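You operate a simulated robot arm through the tools that you are given. There is no shell and no other tool. Be economical: measure what you need, move in short steps, check, and stop when the job is done.

The job below is to be done with a simulated robot arm. You get a single attempt, and the scene is never put back.

Task
Put the long spacer on the rework tray.

Only the result counts: the job must be done as asked and must still hold three seconds after the hand-in. Knocking over, shifting, dropping, spilling or breaking anything else fails it.

Robot
A 6-joint arm with a two-finger parallel gripper, fixed in place. Base frame: the origin is at the foot of the arm, x ahead of it, y to its left, z up; the work surface is at about z = 860. Lengths are in mm, angles in rad, forces in N, time in s.
With the tool pointing down near the work surface it reaches from about 240 to 640 mm from the base axis. Its first joint turns from -1.152 to 1.152 rad. Payload 2.7 kg.
The tool frame sits at the grasp point between the pads (the TCP): z along the fingers, y along the line on which they close. The tips reach 23 mm beyond it. Largest opening 94 mm; finger width 38, thickness 10; the body of the gripper, 54 by 96 mm, starts 39 mm behind the TCP.
Orientation is told as [roll, pitch, yaw] about the base's x, y, z axes, in that order, counted from this pose: with the fingers straight down and closing along the base's y, the tool's x points along the base's -x, its y along +y and its z along -z.

Tools
- The arm moves only by the tool step_arm. Its argument "motion" is one flat list of numbers, 5 for each row, row after row: the finger opening in mm, from 0 to 94, then the shift along the tool's x, y, z in mm, then the turn about the tool's z in rad. In form: [claw, x, y, z, twist, claw, x, y, z, twist, ...]. A call has 1 to 8 rows; each row shifts and turns the commanded pose from where the row before left it, along the tool's axes as they then stand. Rows are played at 5 a second. More than 50 mm and 0.15 rad between two rows, or a gripper value outside its range, and nothing of the call is played. A pose out of reach is approached as far as the arm can. The call stops where the force on the tool passes 40 N (or 10 N more than at its start, if that is more) or the arm is blocked; 0.2 s more then pass. The fingers move at their own pace (about 45 mm/s each) and stop on an object; they squeeze with about 29 N. The grip force told is the motor's: it shows also when the fingers shut on nothing. Time passes only in rows, and 0.2 s behind the last, so rows that do not move let the fingers close. The reply holds the time, the measured pose of the TCP, the force on the tool along the base axes, the opening and the grip force, in the units named above and with some noise.
- Cameras (640 x 400 px; columns grow to the right, rows downward): "scene" is fixed at [62.1, -420.3, 1428.7]; the picture's right is [0.88, -0.48, 0.00], its down [-0.21, -0.38, -0.90] and it looks along [0.44, 0.79, -0.44] (base axes); focal length 336 px, centre (320, 200). "wrist" rides on the gripper at [86, 16, -74] in the tool frame; the picture's right is [-0.18, 0.98, 0.00], its down [-0.58, -0.11, -0.81] and it looks along [-0.79, -0.15, 0.59] (tool axes); focal length 243 px, centre (320, 200). There is no depth. A picture from a camera that has moved, and an enlarged one, comes with that camera's place and axes in the base frame and with its lens. The place of the scene camera against the robot may be out by one fixed shift of up to 12 mm in any direction.
- capture(camera): a new picture of that camera. The clock stands still meanwhile.
- zoom(camera, box): a new picture of the part [left, top, right, bottom] of that camera's present view, enlarged. The clock stands still meanwhile.
- finish_job(): hands the job in; it is judged then, once.

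Work in short steps. Places have to be worked out from the pictures, the camera data and where the tool is seen: move nearer, look again, correct. Check each grasp and each placing, and mend what went wrong. You have 90 turns and 38 pictures in all, those below and enlarged ones among them. Open the gripper and draw the arm clear of the work before you hand the job in, unless the task says otherwise; then end with one line.

The tools are called after "Emit:" as name(argument=value, ...) on one line, values as JSON. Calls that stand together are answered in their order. step_arm: Moves the arm, as the interface text tells. Its arguments: {"type":"object","properties":{"motion":{"type":"array"}},"required":["motion"]} The other tools are called the same way: capture (camera) takes a picture; zoom (camera, box) takes an enlarged picture of a part of a camera's view; finish_job () hands the job in.

At the start:

```text
time_s: 0.0
ee_pos: [430.5, 187.5, 1145.9]
ee_rot: [0.0, 0.0, 0.0]
contact_force: [0.1, 0.3, 1.0]
width: 94.0
grip_force: 0.0
```

scene: 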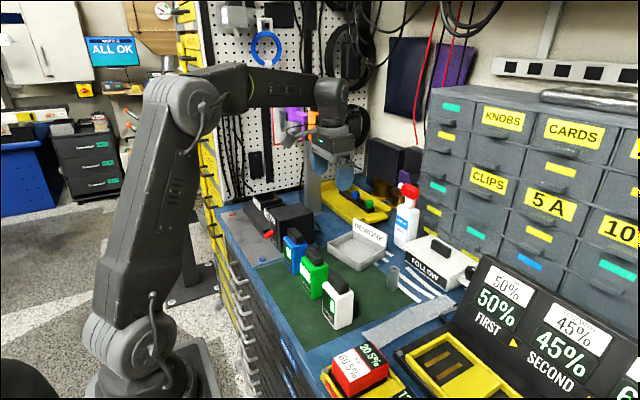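
wrist: 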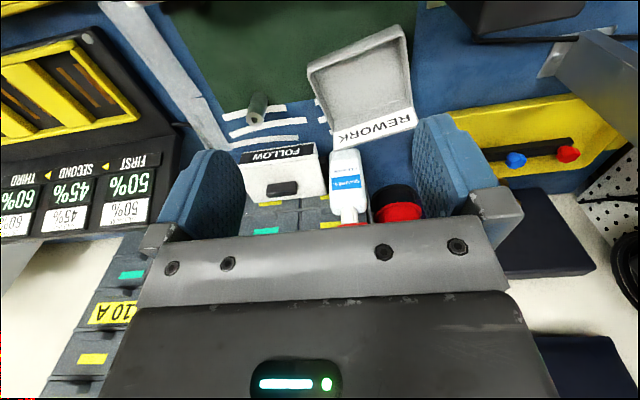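

I see a small grey cylinder near the rework tray, maybe the spacer; I'll zoom in to identify the candidates.

Emit:
zoom(camera="scene", box=[320, 200, 480, 300])

Emit:
zoom(camera="wrist", box=[160, 20, 440, 220])

```text
4.00 times, centred on (400, 250) of scene
camera zoom: at [62.1, -420.3, 1428.7], right [0.88, -0.48, 0.0], down [-0.21, -0.38, -0.9], along [0.44, 0.79, -0.44], focal length 1344 px, centre (0, 0)
```

zoom: 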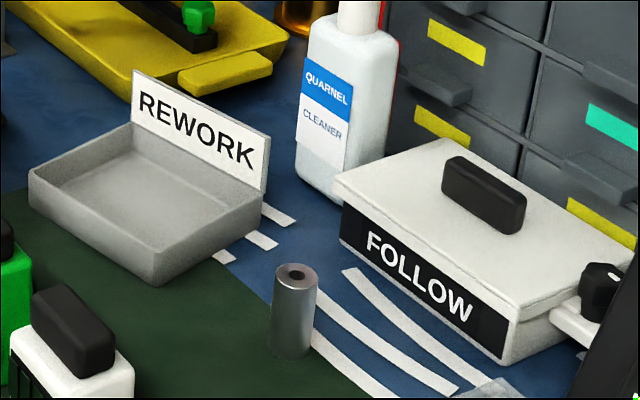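

```text
2.00 times, centred on (300, 120) of wrist
camera zoom: at [344.6, 203.8, 1220.9], right [0.18, 0.98, 0.0], down [0.58, -0.11, 0.81], along [0.79, -0.15, -0.59], focal length 485 px, centre (360, 360)
```

zoom: 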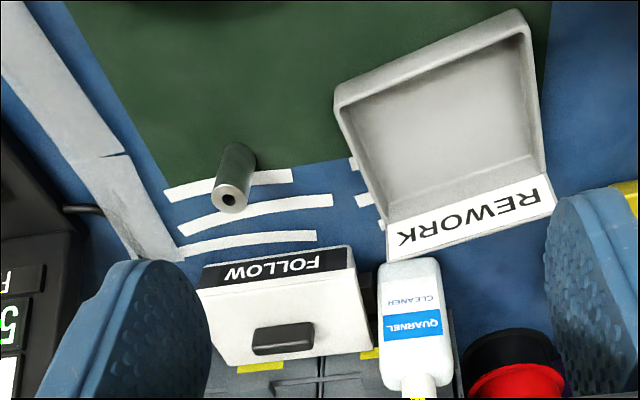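

One tall spacer is at about (540, 70), top ~z 913 by my two-camera estimate; the tray is at about (545, 230). I check the rest of the bench for other spacers.

Emit:
zoom(camera="scene", box=[220, 170, 400, 290])

Emit:
zoom(camera="scene", box=[320, 250, 640, 400])

```text
3.33 times, centred on (310, 230) of scene
camera zoom: at [62.1, -420.3, 1428.7], right [0.88, -0.48, 0.0], down [-0.21, -0.38, -0.9], along [0.44, 0.79, -0.44], focal length 1120 px, centre (353, 100)
```

zoom: 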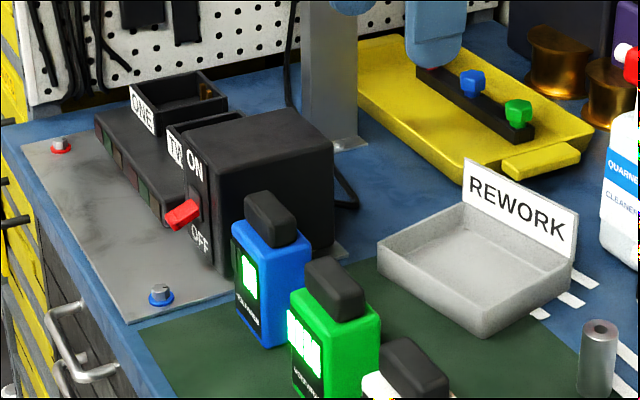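

```text
2.00 times, centred on (480, 325) of scene
camera zoom: at [62.1, -420.3, 1428.7], right [0.88, -0.48, 0.0], down [-0.21, -0.38, -0.9], along [0.44, 0.79, -0.44], focal length 672 px, centre (0, -50)
```

zoom: 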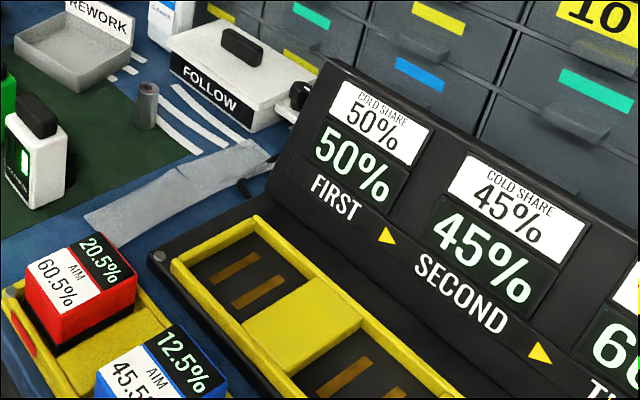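

Only one spacer is visible. I move to a viewing pose short of it, about (480, 70, 1010), keeping well above the blocks.

Emit:
step_arm(motion=[94, -12.5, -29, 34, 0, 94, -12.5, -29, 34, 0, 94, -12.5, -29, 34, 0, 94, -12.5, -30, 34, 0, 94, 0, 0, 0, 0])

Emit:
capture(camera="wrist")

```text
time_s: 1.2
ee_pos: [481.8, 69.7, 1009.2]
ee_rot: [0.0, 0.001, -0.002]
contact_force: [-0.1, -0.9, -0.2]
width: 94.1
grip_force: 0.0
```

```text
31 pictures are left
camera wrist: at [394.9, 86.0, 1084.5], right [0.18, 0.98, 0.0], down [0.58, -0.11, 0.81], along [0.79, -0.15, -0.59], focal length 243 px, centre (320, 200)
```

wrist: 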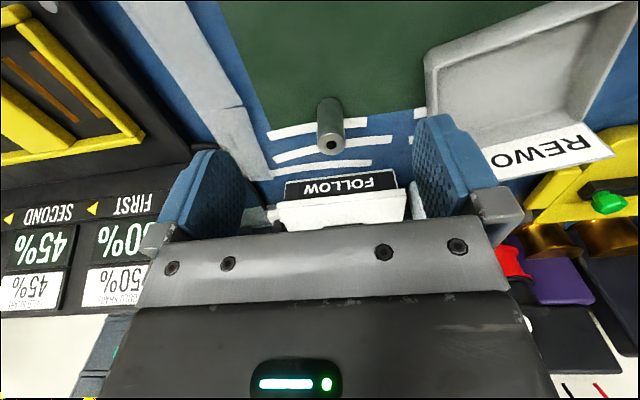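

Emit:
zoom(camera="wrist", box=[240, 80, 432, 200])

```text
3.33 times, centred on (336, 140) of wrist
camera zoom: at [394.9, 86.0, 1084.5], right [0.18, 0.98, 0.0], down [0.58, -0.11, 0.81], along [0.79, -0.15, -0.59], focal length 809 px, centre (267, 400)
```

zoom: 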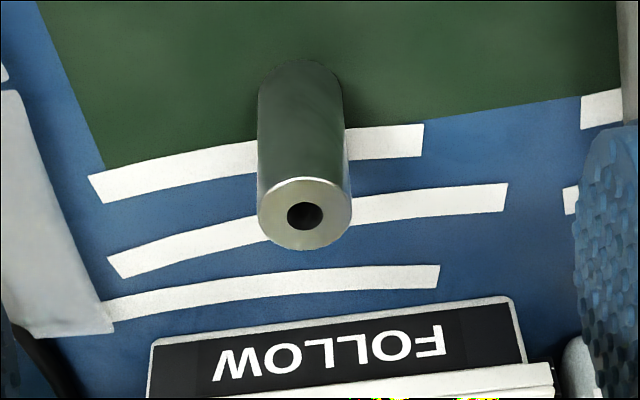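

The spacer is a single piece, centre about (541, 70), top z≈914, diameter ~26; nothing is near it. I move above it, then descend to z≈940 with the fingers open and check.

Emit:
step_arm(motion=[94, -30, 0, 0, 0, 94, -29, 0, 0, 0, 94, 0, 0, 35, 0, 94, 0, 0, 30, 0, 94, 0, 0, 0, 0])

Emit:
capture(camera="wrist")

Emit:
zoom(camera="scene", box=[320, 180, 480, 300])

```text
time_s: 2.4
ee_pos: [539.2, 72.0, 944.2]
ee_rot: [0.0, -0.002, 0.0]
contact_force: [0.1, -0.2, 0.6]
width: 94.3
grip_force: 0.0
```

```text
29 pictures are left
camera wrist: at [453.6, 86.9, 1020.0], right [0.18, 0.98, 0.0], down [0.58, -0.11, 0.81], along [0.79, -0.15, -0.59], focal length 243 px, centre (320, 200)
```

wrist: 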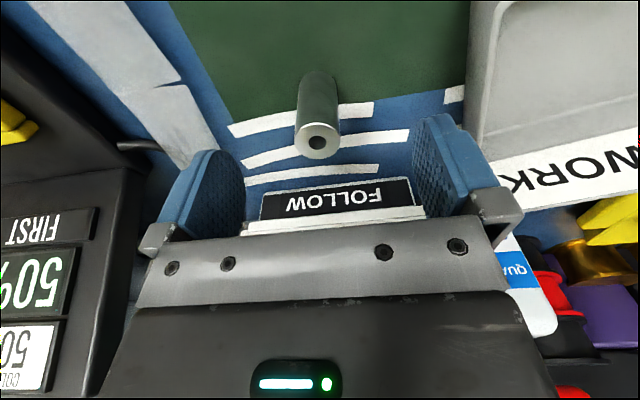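

```text
3.33 times, centred on (400, 240) of scene
camera zoom: at [62.1, -420.3, 1428.7], right [0.88, -0.48, 0.0], down [-0.21, -0.38, -0.9], along [0.44, 0.79, -0.44], focal length 1120 px, centre (53, 67)
```

zoom: 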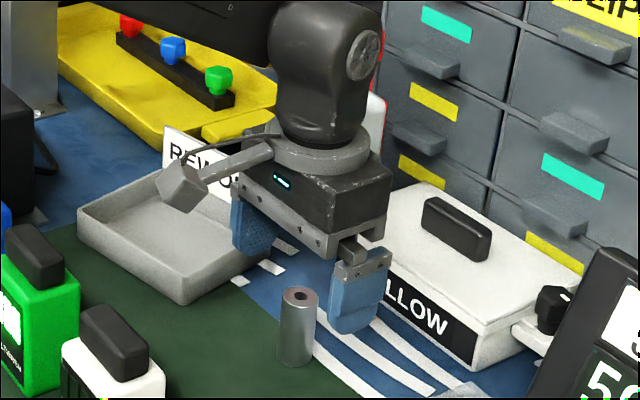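

The wrist view puts the spacer axis at (541, 69), and the scene view agrees that it lies midway between the fingertips. I correct by a few mm, descend to z≈897, and close.

Emit:
step_arm(motion=[94, -2, -3, 0, 0, 94, 0, 0, 24, 0, 94, 0, 0, 23, 0, 94, 0, 0, 0, 0])

Emit:
step_arm(motion=[60, 0, 0, 0, 0, 40, 0, 0, 0, 0, 10, 0, 0, 0, 0, 10, 0, 0, 0, 0, 10, 0, 0, 0, 0, 10, 0, 0, 0, 0])

```text
time_s: 3.4
ee_pos: [542.2, 67.7, 897.3]
ee_rot: [0.0, 0.0, -0.002]
contact_force: [0.9, -0.3, 0.5]
width: 94.2
grip_force: 0.1
```

```text
time_s: 4.8
ee_pos: [540.6, 68.8, 897.2]
ee_rot: [0.0, 0.001, 0.0]
contact_force: [0.4, 0.6, -0.8]
width: 25.0
grip_force: 29.6
```

The fingers stopped at 25 mm with 29.6 N, so the spacer is gripped. I lift it 90 mm and look at the tray.

Emit:
step_arm(motion=[10, 0, 0, -10, 0, 10, 0, 0, -25, 0, 10, 0, 0, -30, 0, 10, 0, 0, -25, 0, 10, 0, 0, 0, 0])

Emit:
capture(camera="wrist")

Emit:
capture(camera="scene")

```text
time_s: 6.0
ee_pos: [541.4, 68.4, 988.2]
ee_rot: [0.002, -0.002, 0.002]
contact_force: [-0.3, 0.2, 0.0]
width: 10.0
grip_force: 0.1
```

```text
27 pictures are left
camera wrist: at [456.0, 83.8, 1063.2], right [0.18, 0.98, 0.0], down [0.58, -0.11, 0.81], along [0.79, -0.15, -0.59], focal length 243 px, centre (320, 200)
```

wrist: 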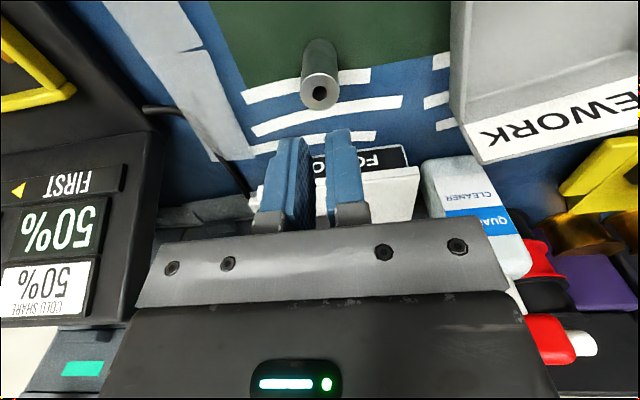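

```text
26 pictures are left
```

scene: 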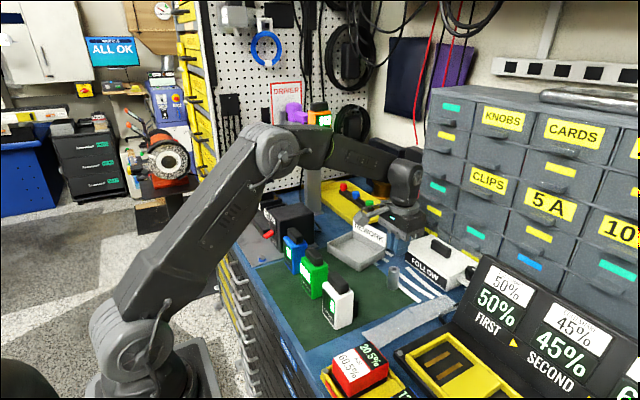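

The gripper closed down to 10 mm: the spacer slipped out and still stands at its place (about 541, 68). I'll open, go down lower for full pad contact, re-grip and lift gently, watching the force.

Emit:
step_arm(motion=[94, 0, 0, 0, 0, 94, 0, 0, 0, 0, 94, 0, 0, 0, 0, 94, 0, 0, 30, 0, 94, 0, 0, 30, 0, 94, 0, 0, 25, 0, 94, 0, 0, 15, 0, 94, 0, 0, 0, 0])

Emit:
step_arm(motion=[60, 0, 0, 0, 0, 40, 0, 0, 0, 0, 0, 0, 0, 0, 0, 0, 0, 0, 0, 0, 0, 0, 0, 0, 0, 0, 0, 0, 0, 0, 0, 0, 0, 0, 0])

Emit:
step_arm(motion=[0, 0, 0, -2, 0, 0, 0, 0, -2, 0])

```text
time_s: 7.8
ee_pos: [541.3, 68.0, 886.6]
ee_rot: [0.001, 0.0, 0.0]
contact_force: [0.2, 0.6, 0.8]
width: 93.9
grip_force: 0.1
```

```text
time_s: 9.4
ee_pos: [542.1, 68.8, 888.2]
ee_rot: [0.0, 0.0, 0.001]
contact_force: [0.2, 0.0, 0.8]
width: 24.7
grip_force: 29.3
```

```text
time_s: 10.0
ee_pos: [541.3, 68.7, 892.0]
ee_rot: [0.001, 0.0, 0.0]
contact_force: [-0.5, -0.8, -0.8]
width: 24.6
grip_force: 29.8
```

Still at 24.6 mm with almost no vertical load. I take a close look to see whether the spacer rose with the fingers.

Emit:
step_arm(motion=[0, 0, 0, -3, 0, 0, 0, 0, -3, 0, 0, 0, 0, 0, 0])

Emit:
zoom(camera="scene", box=[360, 230, 440, 300])

Emit:
zoom(camera="wrist", box=[240, 80, 400, 200])

```text
time_s: 10.8
ee_pos: [541.4, 67.7, 896.6]
ee_rot: [0.0, 0.0, -0.001]
contact_force: [-0.5, 0.0, -0.3]
width: 24.8
grip_force: 28.9
```

```text
5.71 times, centred on (400, 265) of scene
camera zoom: at [62.1, -420.3, 1428.7], right [0.88, -0.48, 0.0], down [-0.21, -0.38, -0.9], along [0.44, 0.79, -0.44], focal length 1920 px, centre (-137, -171)
```

zoom: 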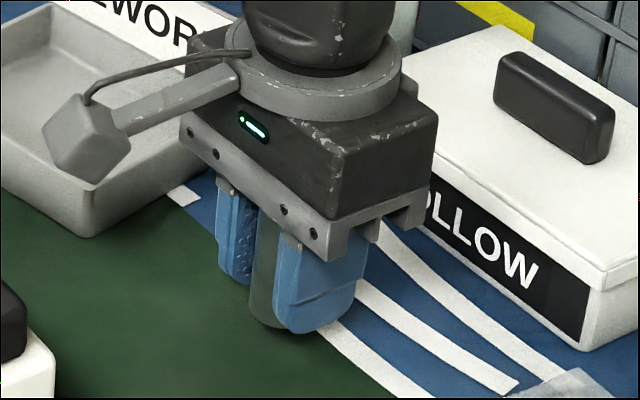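

```text
3.33 times, centred on (320, 140) of wrist
camera zoom: at [455.6, 83.7, 972.8], right [0.18, 0.98, 0.0], down [0.58, -0.11, 0.81], along [0.79, -0.15, -0.59], focal length 809 px, centre (320, 400)
```

zoom: 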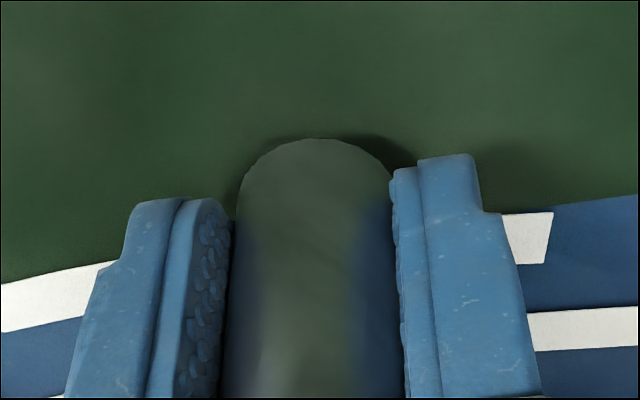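

The base edge now projects to z≈869, so the spacer rose with the fingers this time; the first lift was probably too brisk or gripped too high. I continue slowly.

Emit:
step_arm(motion=[0, 0, 0, -4, 0, 0, 0, 0, -4, 0, 0, 0, 0, -4, 0, 0, 0, 0, -4, 0, 0, 0, 0, -4, 0, 0, 0, 0, -4, 0, 0, 0, 0, -4, 0])

Emit:
zoom(camera="wrist", box=[240, 80, 400, 200])

```text
time_s: 12.4
ee_pos: [541.2, 67.8, 926.9]
ee_rot: [0.001, 0.001, 0.0]
contact_force: [0.6, 0.4, -1.2]
width: 24.6
grip_force: 28.9
```

```text
3.33 times, centred on (320, 140) of wrist
camera zoom: at [455.8, 83.5, 1001.2], right [0.18, 0.98, 0.0], down [0.58, -0.11, 0.81], along [0.79, -0.15, -0.59], focal length 809 px, centre (320, 400)
```

zoom: 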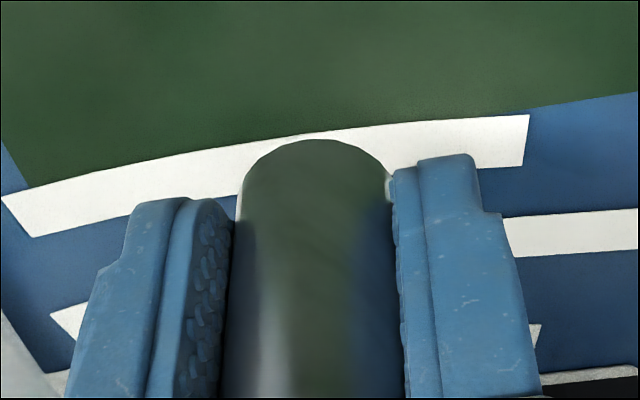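

The grip is stable: the spacer bottom sits ~27 mm below the TCP. I raise it gently to z≈965, then carry it toward the tray at (530, 228).

Emit:
step_arm(motion=[0, 0, 0, -4, 0, 0, 0, 0, -6, 0, 0, 0, 0, -6, 0, 0, 0, 0, -6, 0, 0, 0, 0, -6, 0, 0, 0, 0, -6, 0, 0, 0, 0, -4, 0, 0, 0, 0, -2, 0])

Emit:
step_arm(motion=[0, 0, 4, 0, 0, 0, 1, 8, 0, 0, 0, 1, 12, 0, 0, 0, 1, 14, 0, 0, 0, 1, 14, 0, 0, 0, 1, 14, 0, 0, 0, 0, 10, 0, 0, 0, 0, 5, 0, 0])

Emit:
capture(camera="wrist")

```text
time_s: 14.2
ee_pos: [541.1, 67.9, 966.6]
ee_rot: [0.001, 0.0, 0.0]
contact_force: [0.9, -0.4, -0.9]
width: 24.9
grip_force: 29.3
```

```text
time_s: 16.0
ee_pos: [537.1, 149.6, 965.8]
ee_rot: [0.001, -0.001, 0.0]
contact_force: [0.2, -0.7, -0.9]
width: 24.8
grip_force: 29.9
```

```text
22 pictures are left
camera wrist: at [450.3, 164.8, 1041.3], right [0.18, 0.98, 0.0], down [0.58, -0.11, 0.81], along [0.79, -0.15, -0.59], focal length 243 px, centre (320, 200)
```

wrist: 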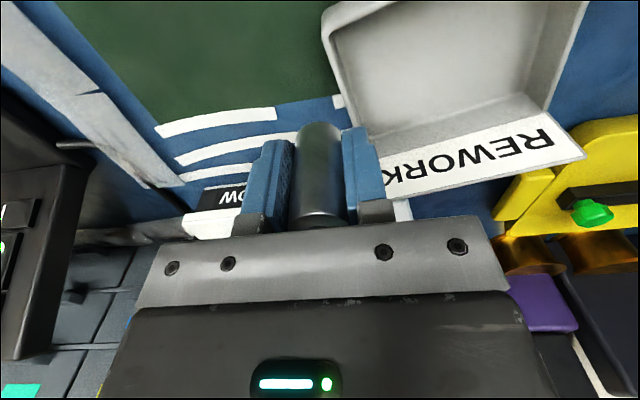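

The spacer is still held the same way; the tray interior spans about y 170–283 at x 530, and its label panel is at x≈592, top ~z 932. I carry on to (530, 228).

Emit:
step_arm(motion=[0, 0, 4, 0, 0, 0, 1, 9, 0, 0, 0, 1, 13, 0, 0, 0, 2, 14, 0, 0, 0, 2, 14, 0, 0, 0, 1, 12, 0, 0, 0, 0, 8, 0, 0, 0, 0, 4, 0, 0])

Emit:
step_arm(motion=[0, 0, 0, 4, 0, 0, 0, 0, 7, 0, 0, 0, 0, 8, 0, 0, 0, 0, 8, 0, 0, 0, 0, 6, 0, 0, 0, 0, 4, 0, 0, 0, 0, 2, 0])

Emit:
capture(camera="wrist")

Emit:
zoom(camera="scene", box=[310, 190, 430, 280])

```text
time_s: 17.8
ee_pos: [529.7, 227.1, 965.2]
ee_rot: [0.0, 0.0, 0.002]
contact_force: [-0.4, 0.3, -0.8]
width: 24.7
grip_force: 28.7
```

```text
time_s: 19.4
ee_pos: [528.7, 227.5, 926.4]
ee_rot: [0.001, -0.001, 0.0]
contact_force: [-0.4, 0.0, -1.2]
width: 24.6
grip_force: 29.0
```

```text
21 pictures are left
camera wrist: at [443.5, 242.7, 1001.7], right [0.18, 0.98, 0.0], down [0.58, -0.11, 0.81], along [0.79, -0.15, -0.59], focal length 243 px, centre (320, 200)
```

wrist: 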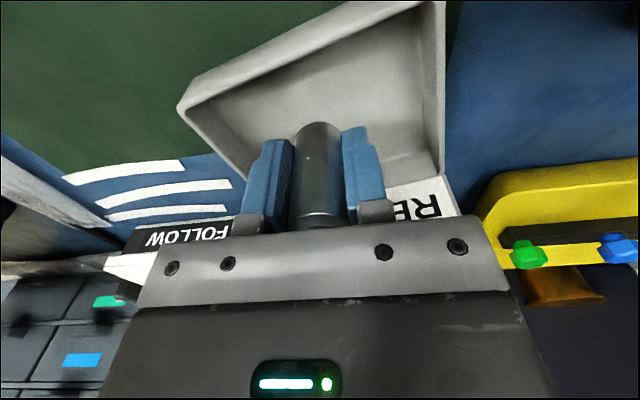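

```text
4.44 times, centred on (370, 235) of scene
camera zoom: at [62.1, -420.3, 1428.7], right [0.88, -0.48, 0.0], down [-0.21, -0.38, -0.9], along [0.44, 0.79, -0.44], focal length 1493 px, centre (98, 44)
```

zoom: 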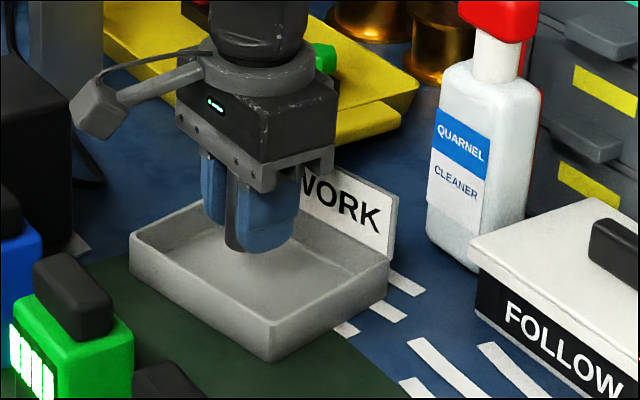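

It's well inside the tray with clearance all round. I lower to just above the floor, then feel for contact in small steps.

Emit:
step_arm(motion=[0, 0, 0, 4, 0, 0, 0, 0, 7, 0, 0, 0, 0, 7, 0, 0, 0, 0, 5, 0, 0, 0, 0, 3, 0, 0, 0, 0, 2, 0, 0, 0, 0, 0, 0])

Emit:
step_arm(motion=[0, 0, 0, 1, 0, 0, 0, 0, 1, 0, 0, 0, 0, 0, 0])

Emit:
step_arm(motion=[0, 0, 0, 1, 0, 0, 0, 0, 1, 0, 0, 0, 0, 0, 0])

```text
time_s: 21.0
ee_pos: [529.1, 227.8, 898.2]
ee_rot: [0.0, 0.0, 0.001]
contact_force: [-0.2, -0.7, -0.2]
width: 24.7
grip_force: 29.0
```

```text
time_s: 21.8
ee_pos: [529.0, 226.2, 896.7]
ee_rot: [0.002, 0.001, 0.001]
contact_force: [-0.1, 0.3, -0.7]
width: 24.7
grip_force: 29.1
```

```text
time_s: 22.6
ee_pos: [529.2, 227.8, 893.8]
ee_rot: [0.0, 0.0, 0.0]
contact_force: [0.3, -0.4, -0.8]
width: 24.7
grip_force: 28.4
```

No contact yet at z≈894; I keep going 1 mm at a time.

Emit:
step_arm(motion=[0, 0, 0, 1, 0, 0, 0, 0, 1, 0, 0, 0, 0, 0, 0])

Emit:
step_arm(motion=[0, 0, 0, 1, 0, 0, 0, 0, 0, 0])

Emit:
zoom(camera="wrist", box=[240, 80, 400, 200])

```text
time_s: 23.4
ee_pos: [529.7, 226.8, 892.7]
ee_rot: [-0.001, 0.0, 0.0]
contact_force: [0.2, 0.4, 0.0]
width: 24.5
grip_force: 28.9
```

```text
time_s: 24.0
ee_pos: [528.8, 226.5, 892.2]
ee_rot: [0.002, -0.004, 0.0]
contact_force: [-1.4, -0.3, 1.9]
width: 24.4
grip_force: 29.0
```

```text
3.33 times, centred on (320, 140) of wrist
camera zoom: at [443.7, 242.9, 967.2], right [0.18, 0.98, 0.0], down [0.58, -0.11, 0.81], along [0.79, -0.15, -0.59], focal length 809 px, centre (320, 400)
```

zoom: 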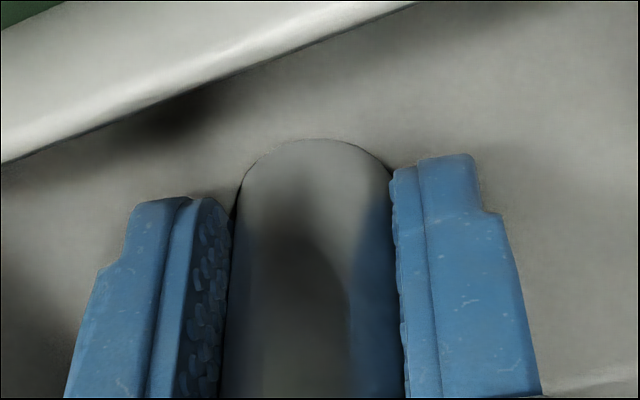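

Vertical force has risen to about 2 N and the pose lags slightly: it is touching. One more small step to confirm.

Emit:
step_arm(motion=[0, 0, 0, 0.7, 0, 0, 0, 0, 0, 0])

```text
time_s: 24.6
ee_pos: [530.7, 228.0, 891.5]
ee_rot: [0.001, 0.0, 0.0]
contact_force: [-1.8, -0.3, 9.1]
width: 24.7
grip_force: 28.8
```

Firm contact with the tray floor (9 N). I back off 0.7 mm, then release gently to a 60 mm opening.

Emit:
step_arm(motion=[0, 0, 0, -0.7, 0, 24, 0, 0, 0, 0, 30, 0, 0, 0, 0, 40, 0, 0, 0, 0, 60, 0, 0, 0, 0, 60, 0, 0, 0, 0, 60, 0, 0, 0, 0])

Emit:
zoom(camera="wrist", box=[200, 60, 440, 200])

```text
time_s: 26.2
ee_pos: [529.1, 226.9, 892.2]
ee_rot: [-0.001, 0.0, 0.001]
contact_force: [0.2, 0.2, 0.3]
width: 60.1
grip_force: 0.0
```

```text
2.67 times, centred on (320, 130) of wrist
camera zoom: at [443.7, 242.7, 967.0], right [0.18, 0.98, 0.0], down [0.58, -0.11, 0.81], along [0.79, -0.15, -0.59], focal length 647 px, centre (320, 387)
```

zoom: 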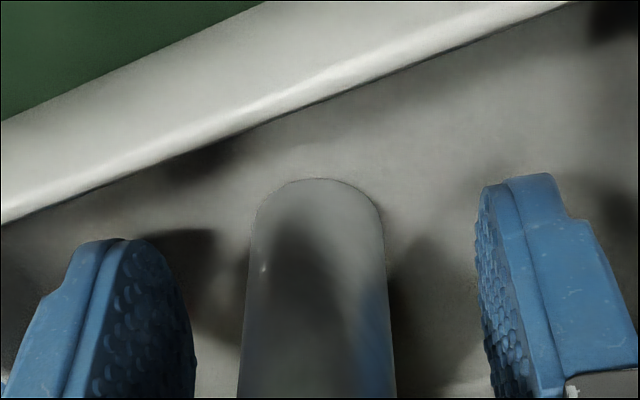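

The spacer stands free between the open fingers. I withdraw straight up, then look.

Emit:
step_arm(motion=[60, 0, 0, -10, 0, 60, 0, 0, -20, 0, 60, 0, 0, -30, 0, 60, 0, 0, -40, 0, 60, 0, 0, -40, 0, 60, 0, 0, -30, 0, 60, 0, 0, 0, 0])

Emit:
capture(camera="wrist")

Emit:
capture(camera="scene")

```text
time_s: 27.8
ee_pos: [528.5, 227.1, 1061.8]
ee_rot: [0.0, 0.0, 0.0]
contact_force: [0.2, 0.2, 1.0]
width: 60.1
grip_force: 0.0
```

```text
17 pictures are left
camera wrist: at [443.6, 242.5, 1137.9], right [0.18, 0.98, 0.0], down [0.58, -0.11, 0.81], along [0.79, -0.15, -0.59], focal length 243 px, centre (320, 200)
```

wrist: 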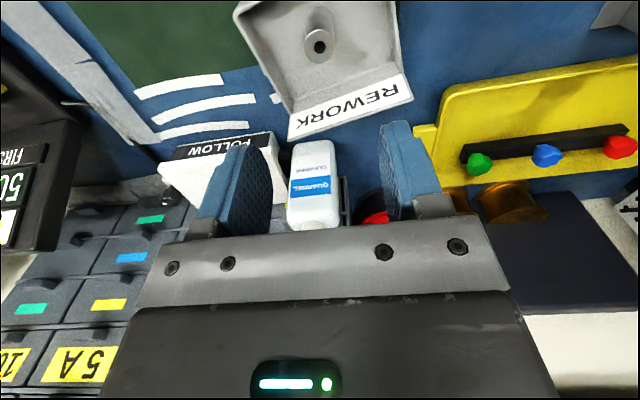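

```text
16 pictures are left
```

scene: 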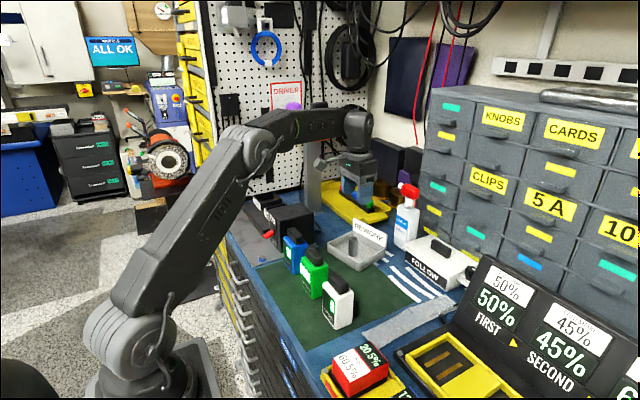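

The spacer appears in the tray; I zoom in once to confirm it stands and nothing else remains at the old spot.

Emit:
zoom(camera="scene", box=[310, 200, 470, 300])

```text
4.00 times, centred on (390, 250) of scene
camera zoom: at [62.1, -420.3, 1428.7], right [0.88, -0.48, 0.0], down [-0.21, -0.38, -0.9], along [0.44, 0.79, -0.44], focal length 1344 px, centre (40, 0)
```

zoom: 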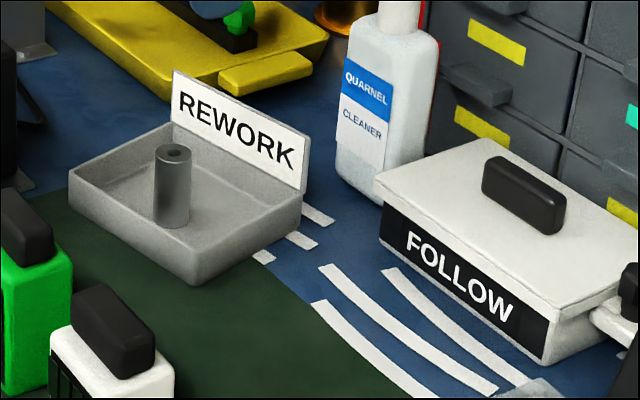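

The spacer stands upright in the rework tray, its old spot is empty, and everything else is where it was. The gripper is open and clear, so I hand in.

Emit:
finish_job()

```text
The job is handed in.
```

The long spacer is standing upright on the rework tray, nothing else was moved, and the job is handed in; the first grip slipped off, so it took a second try.
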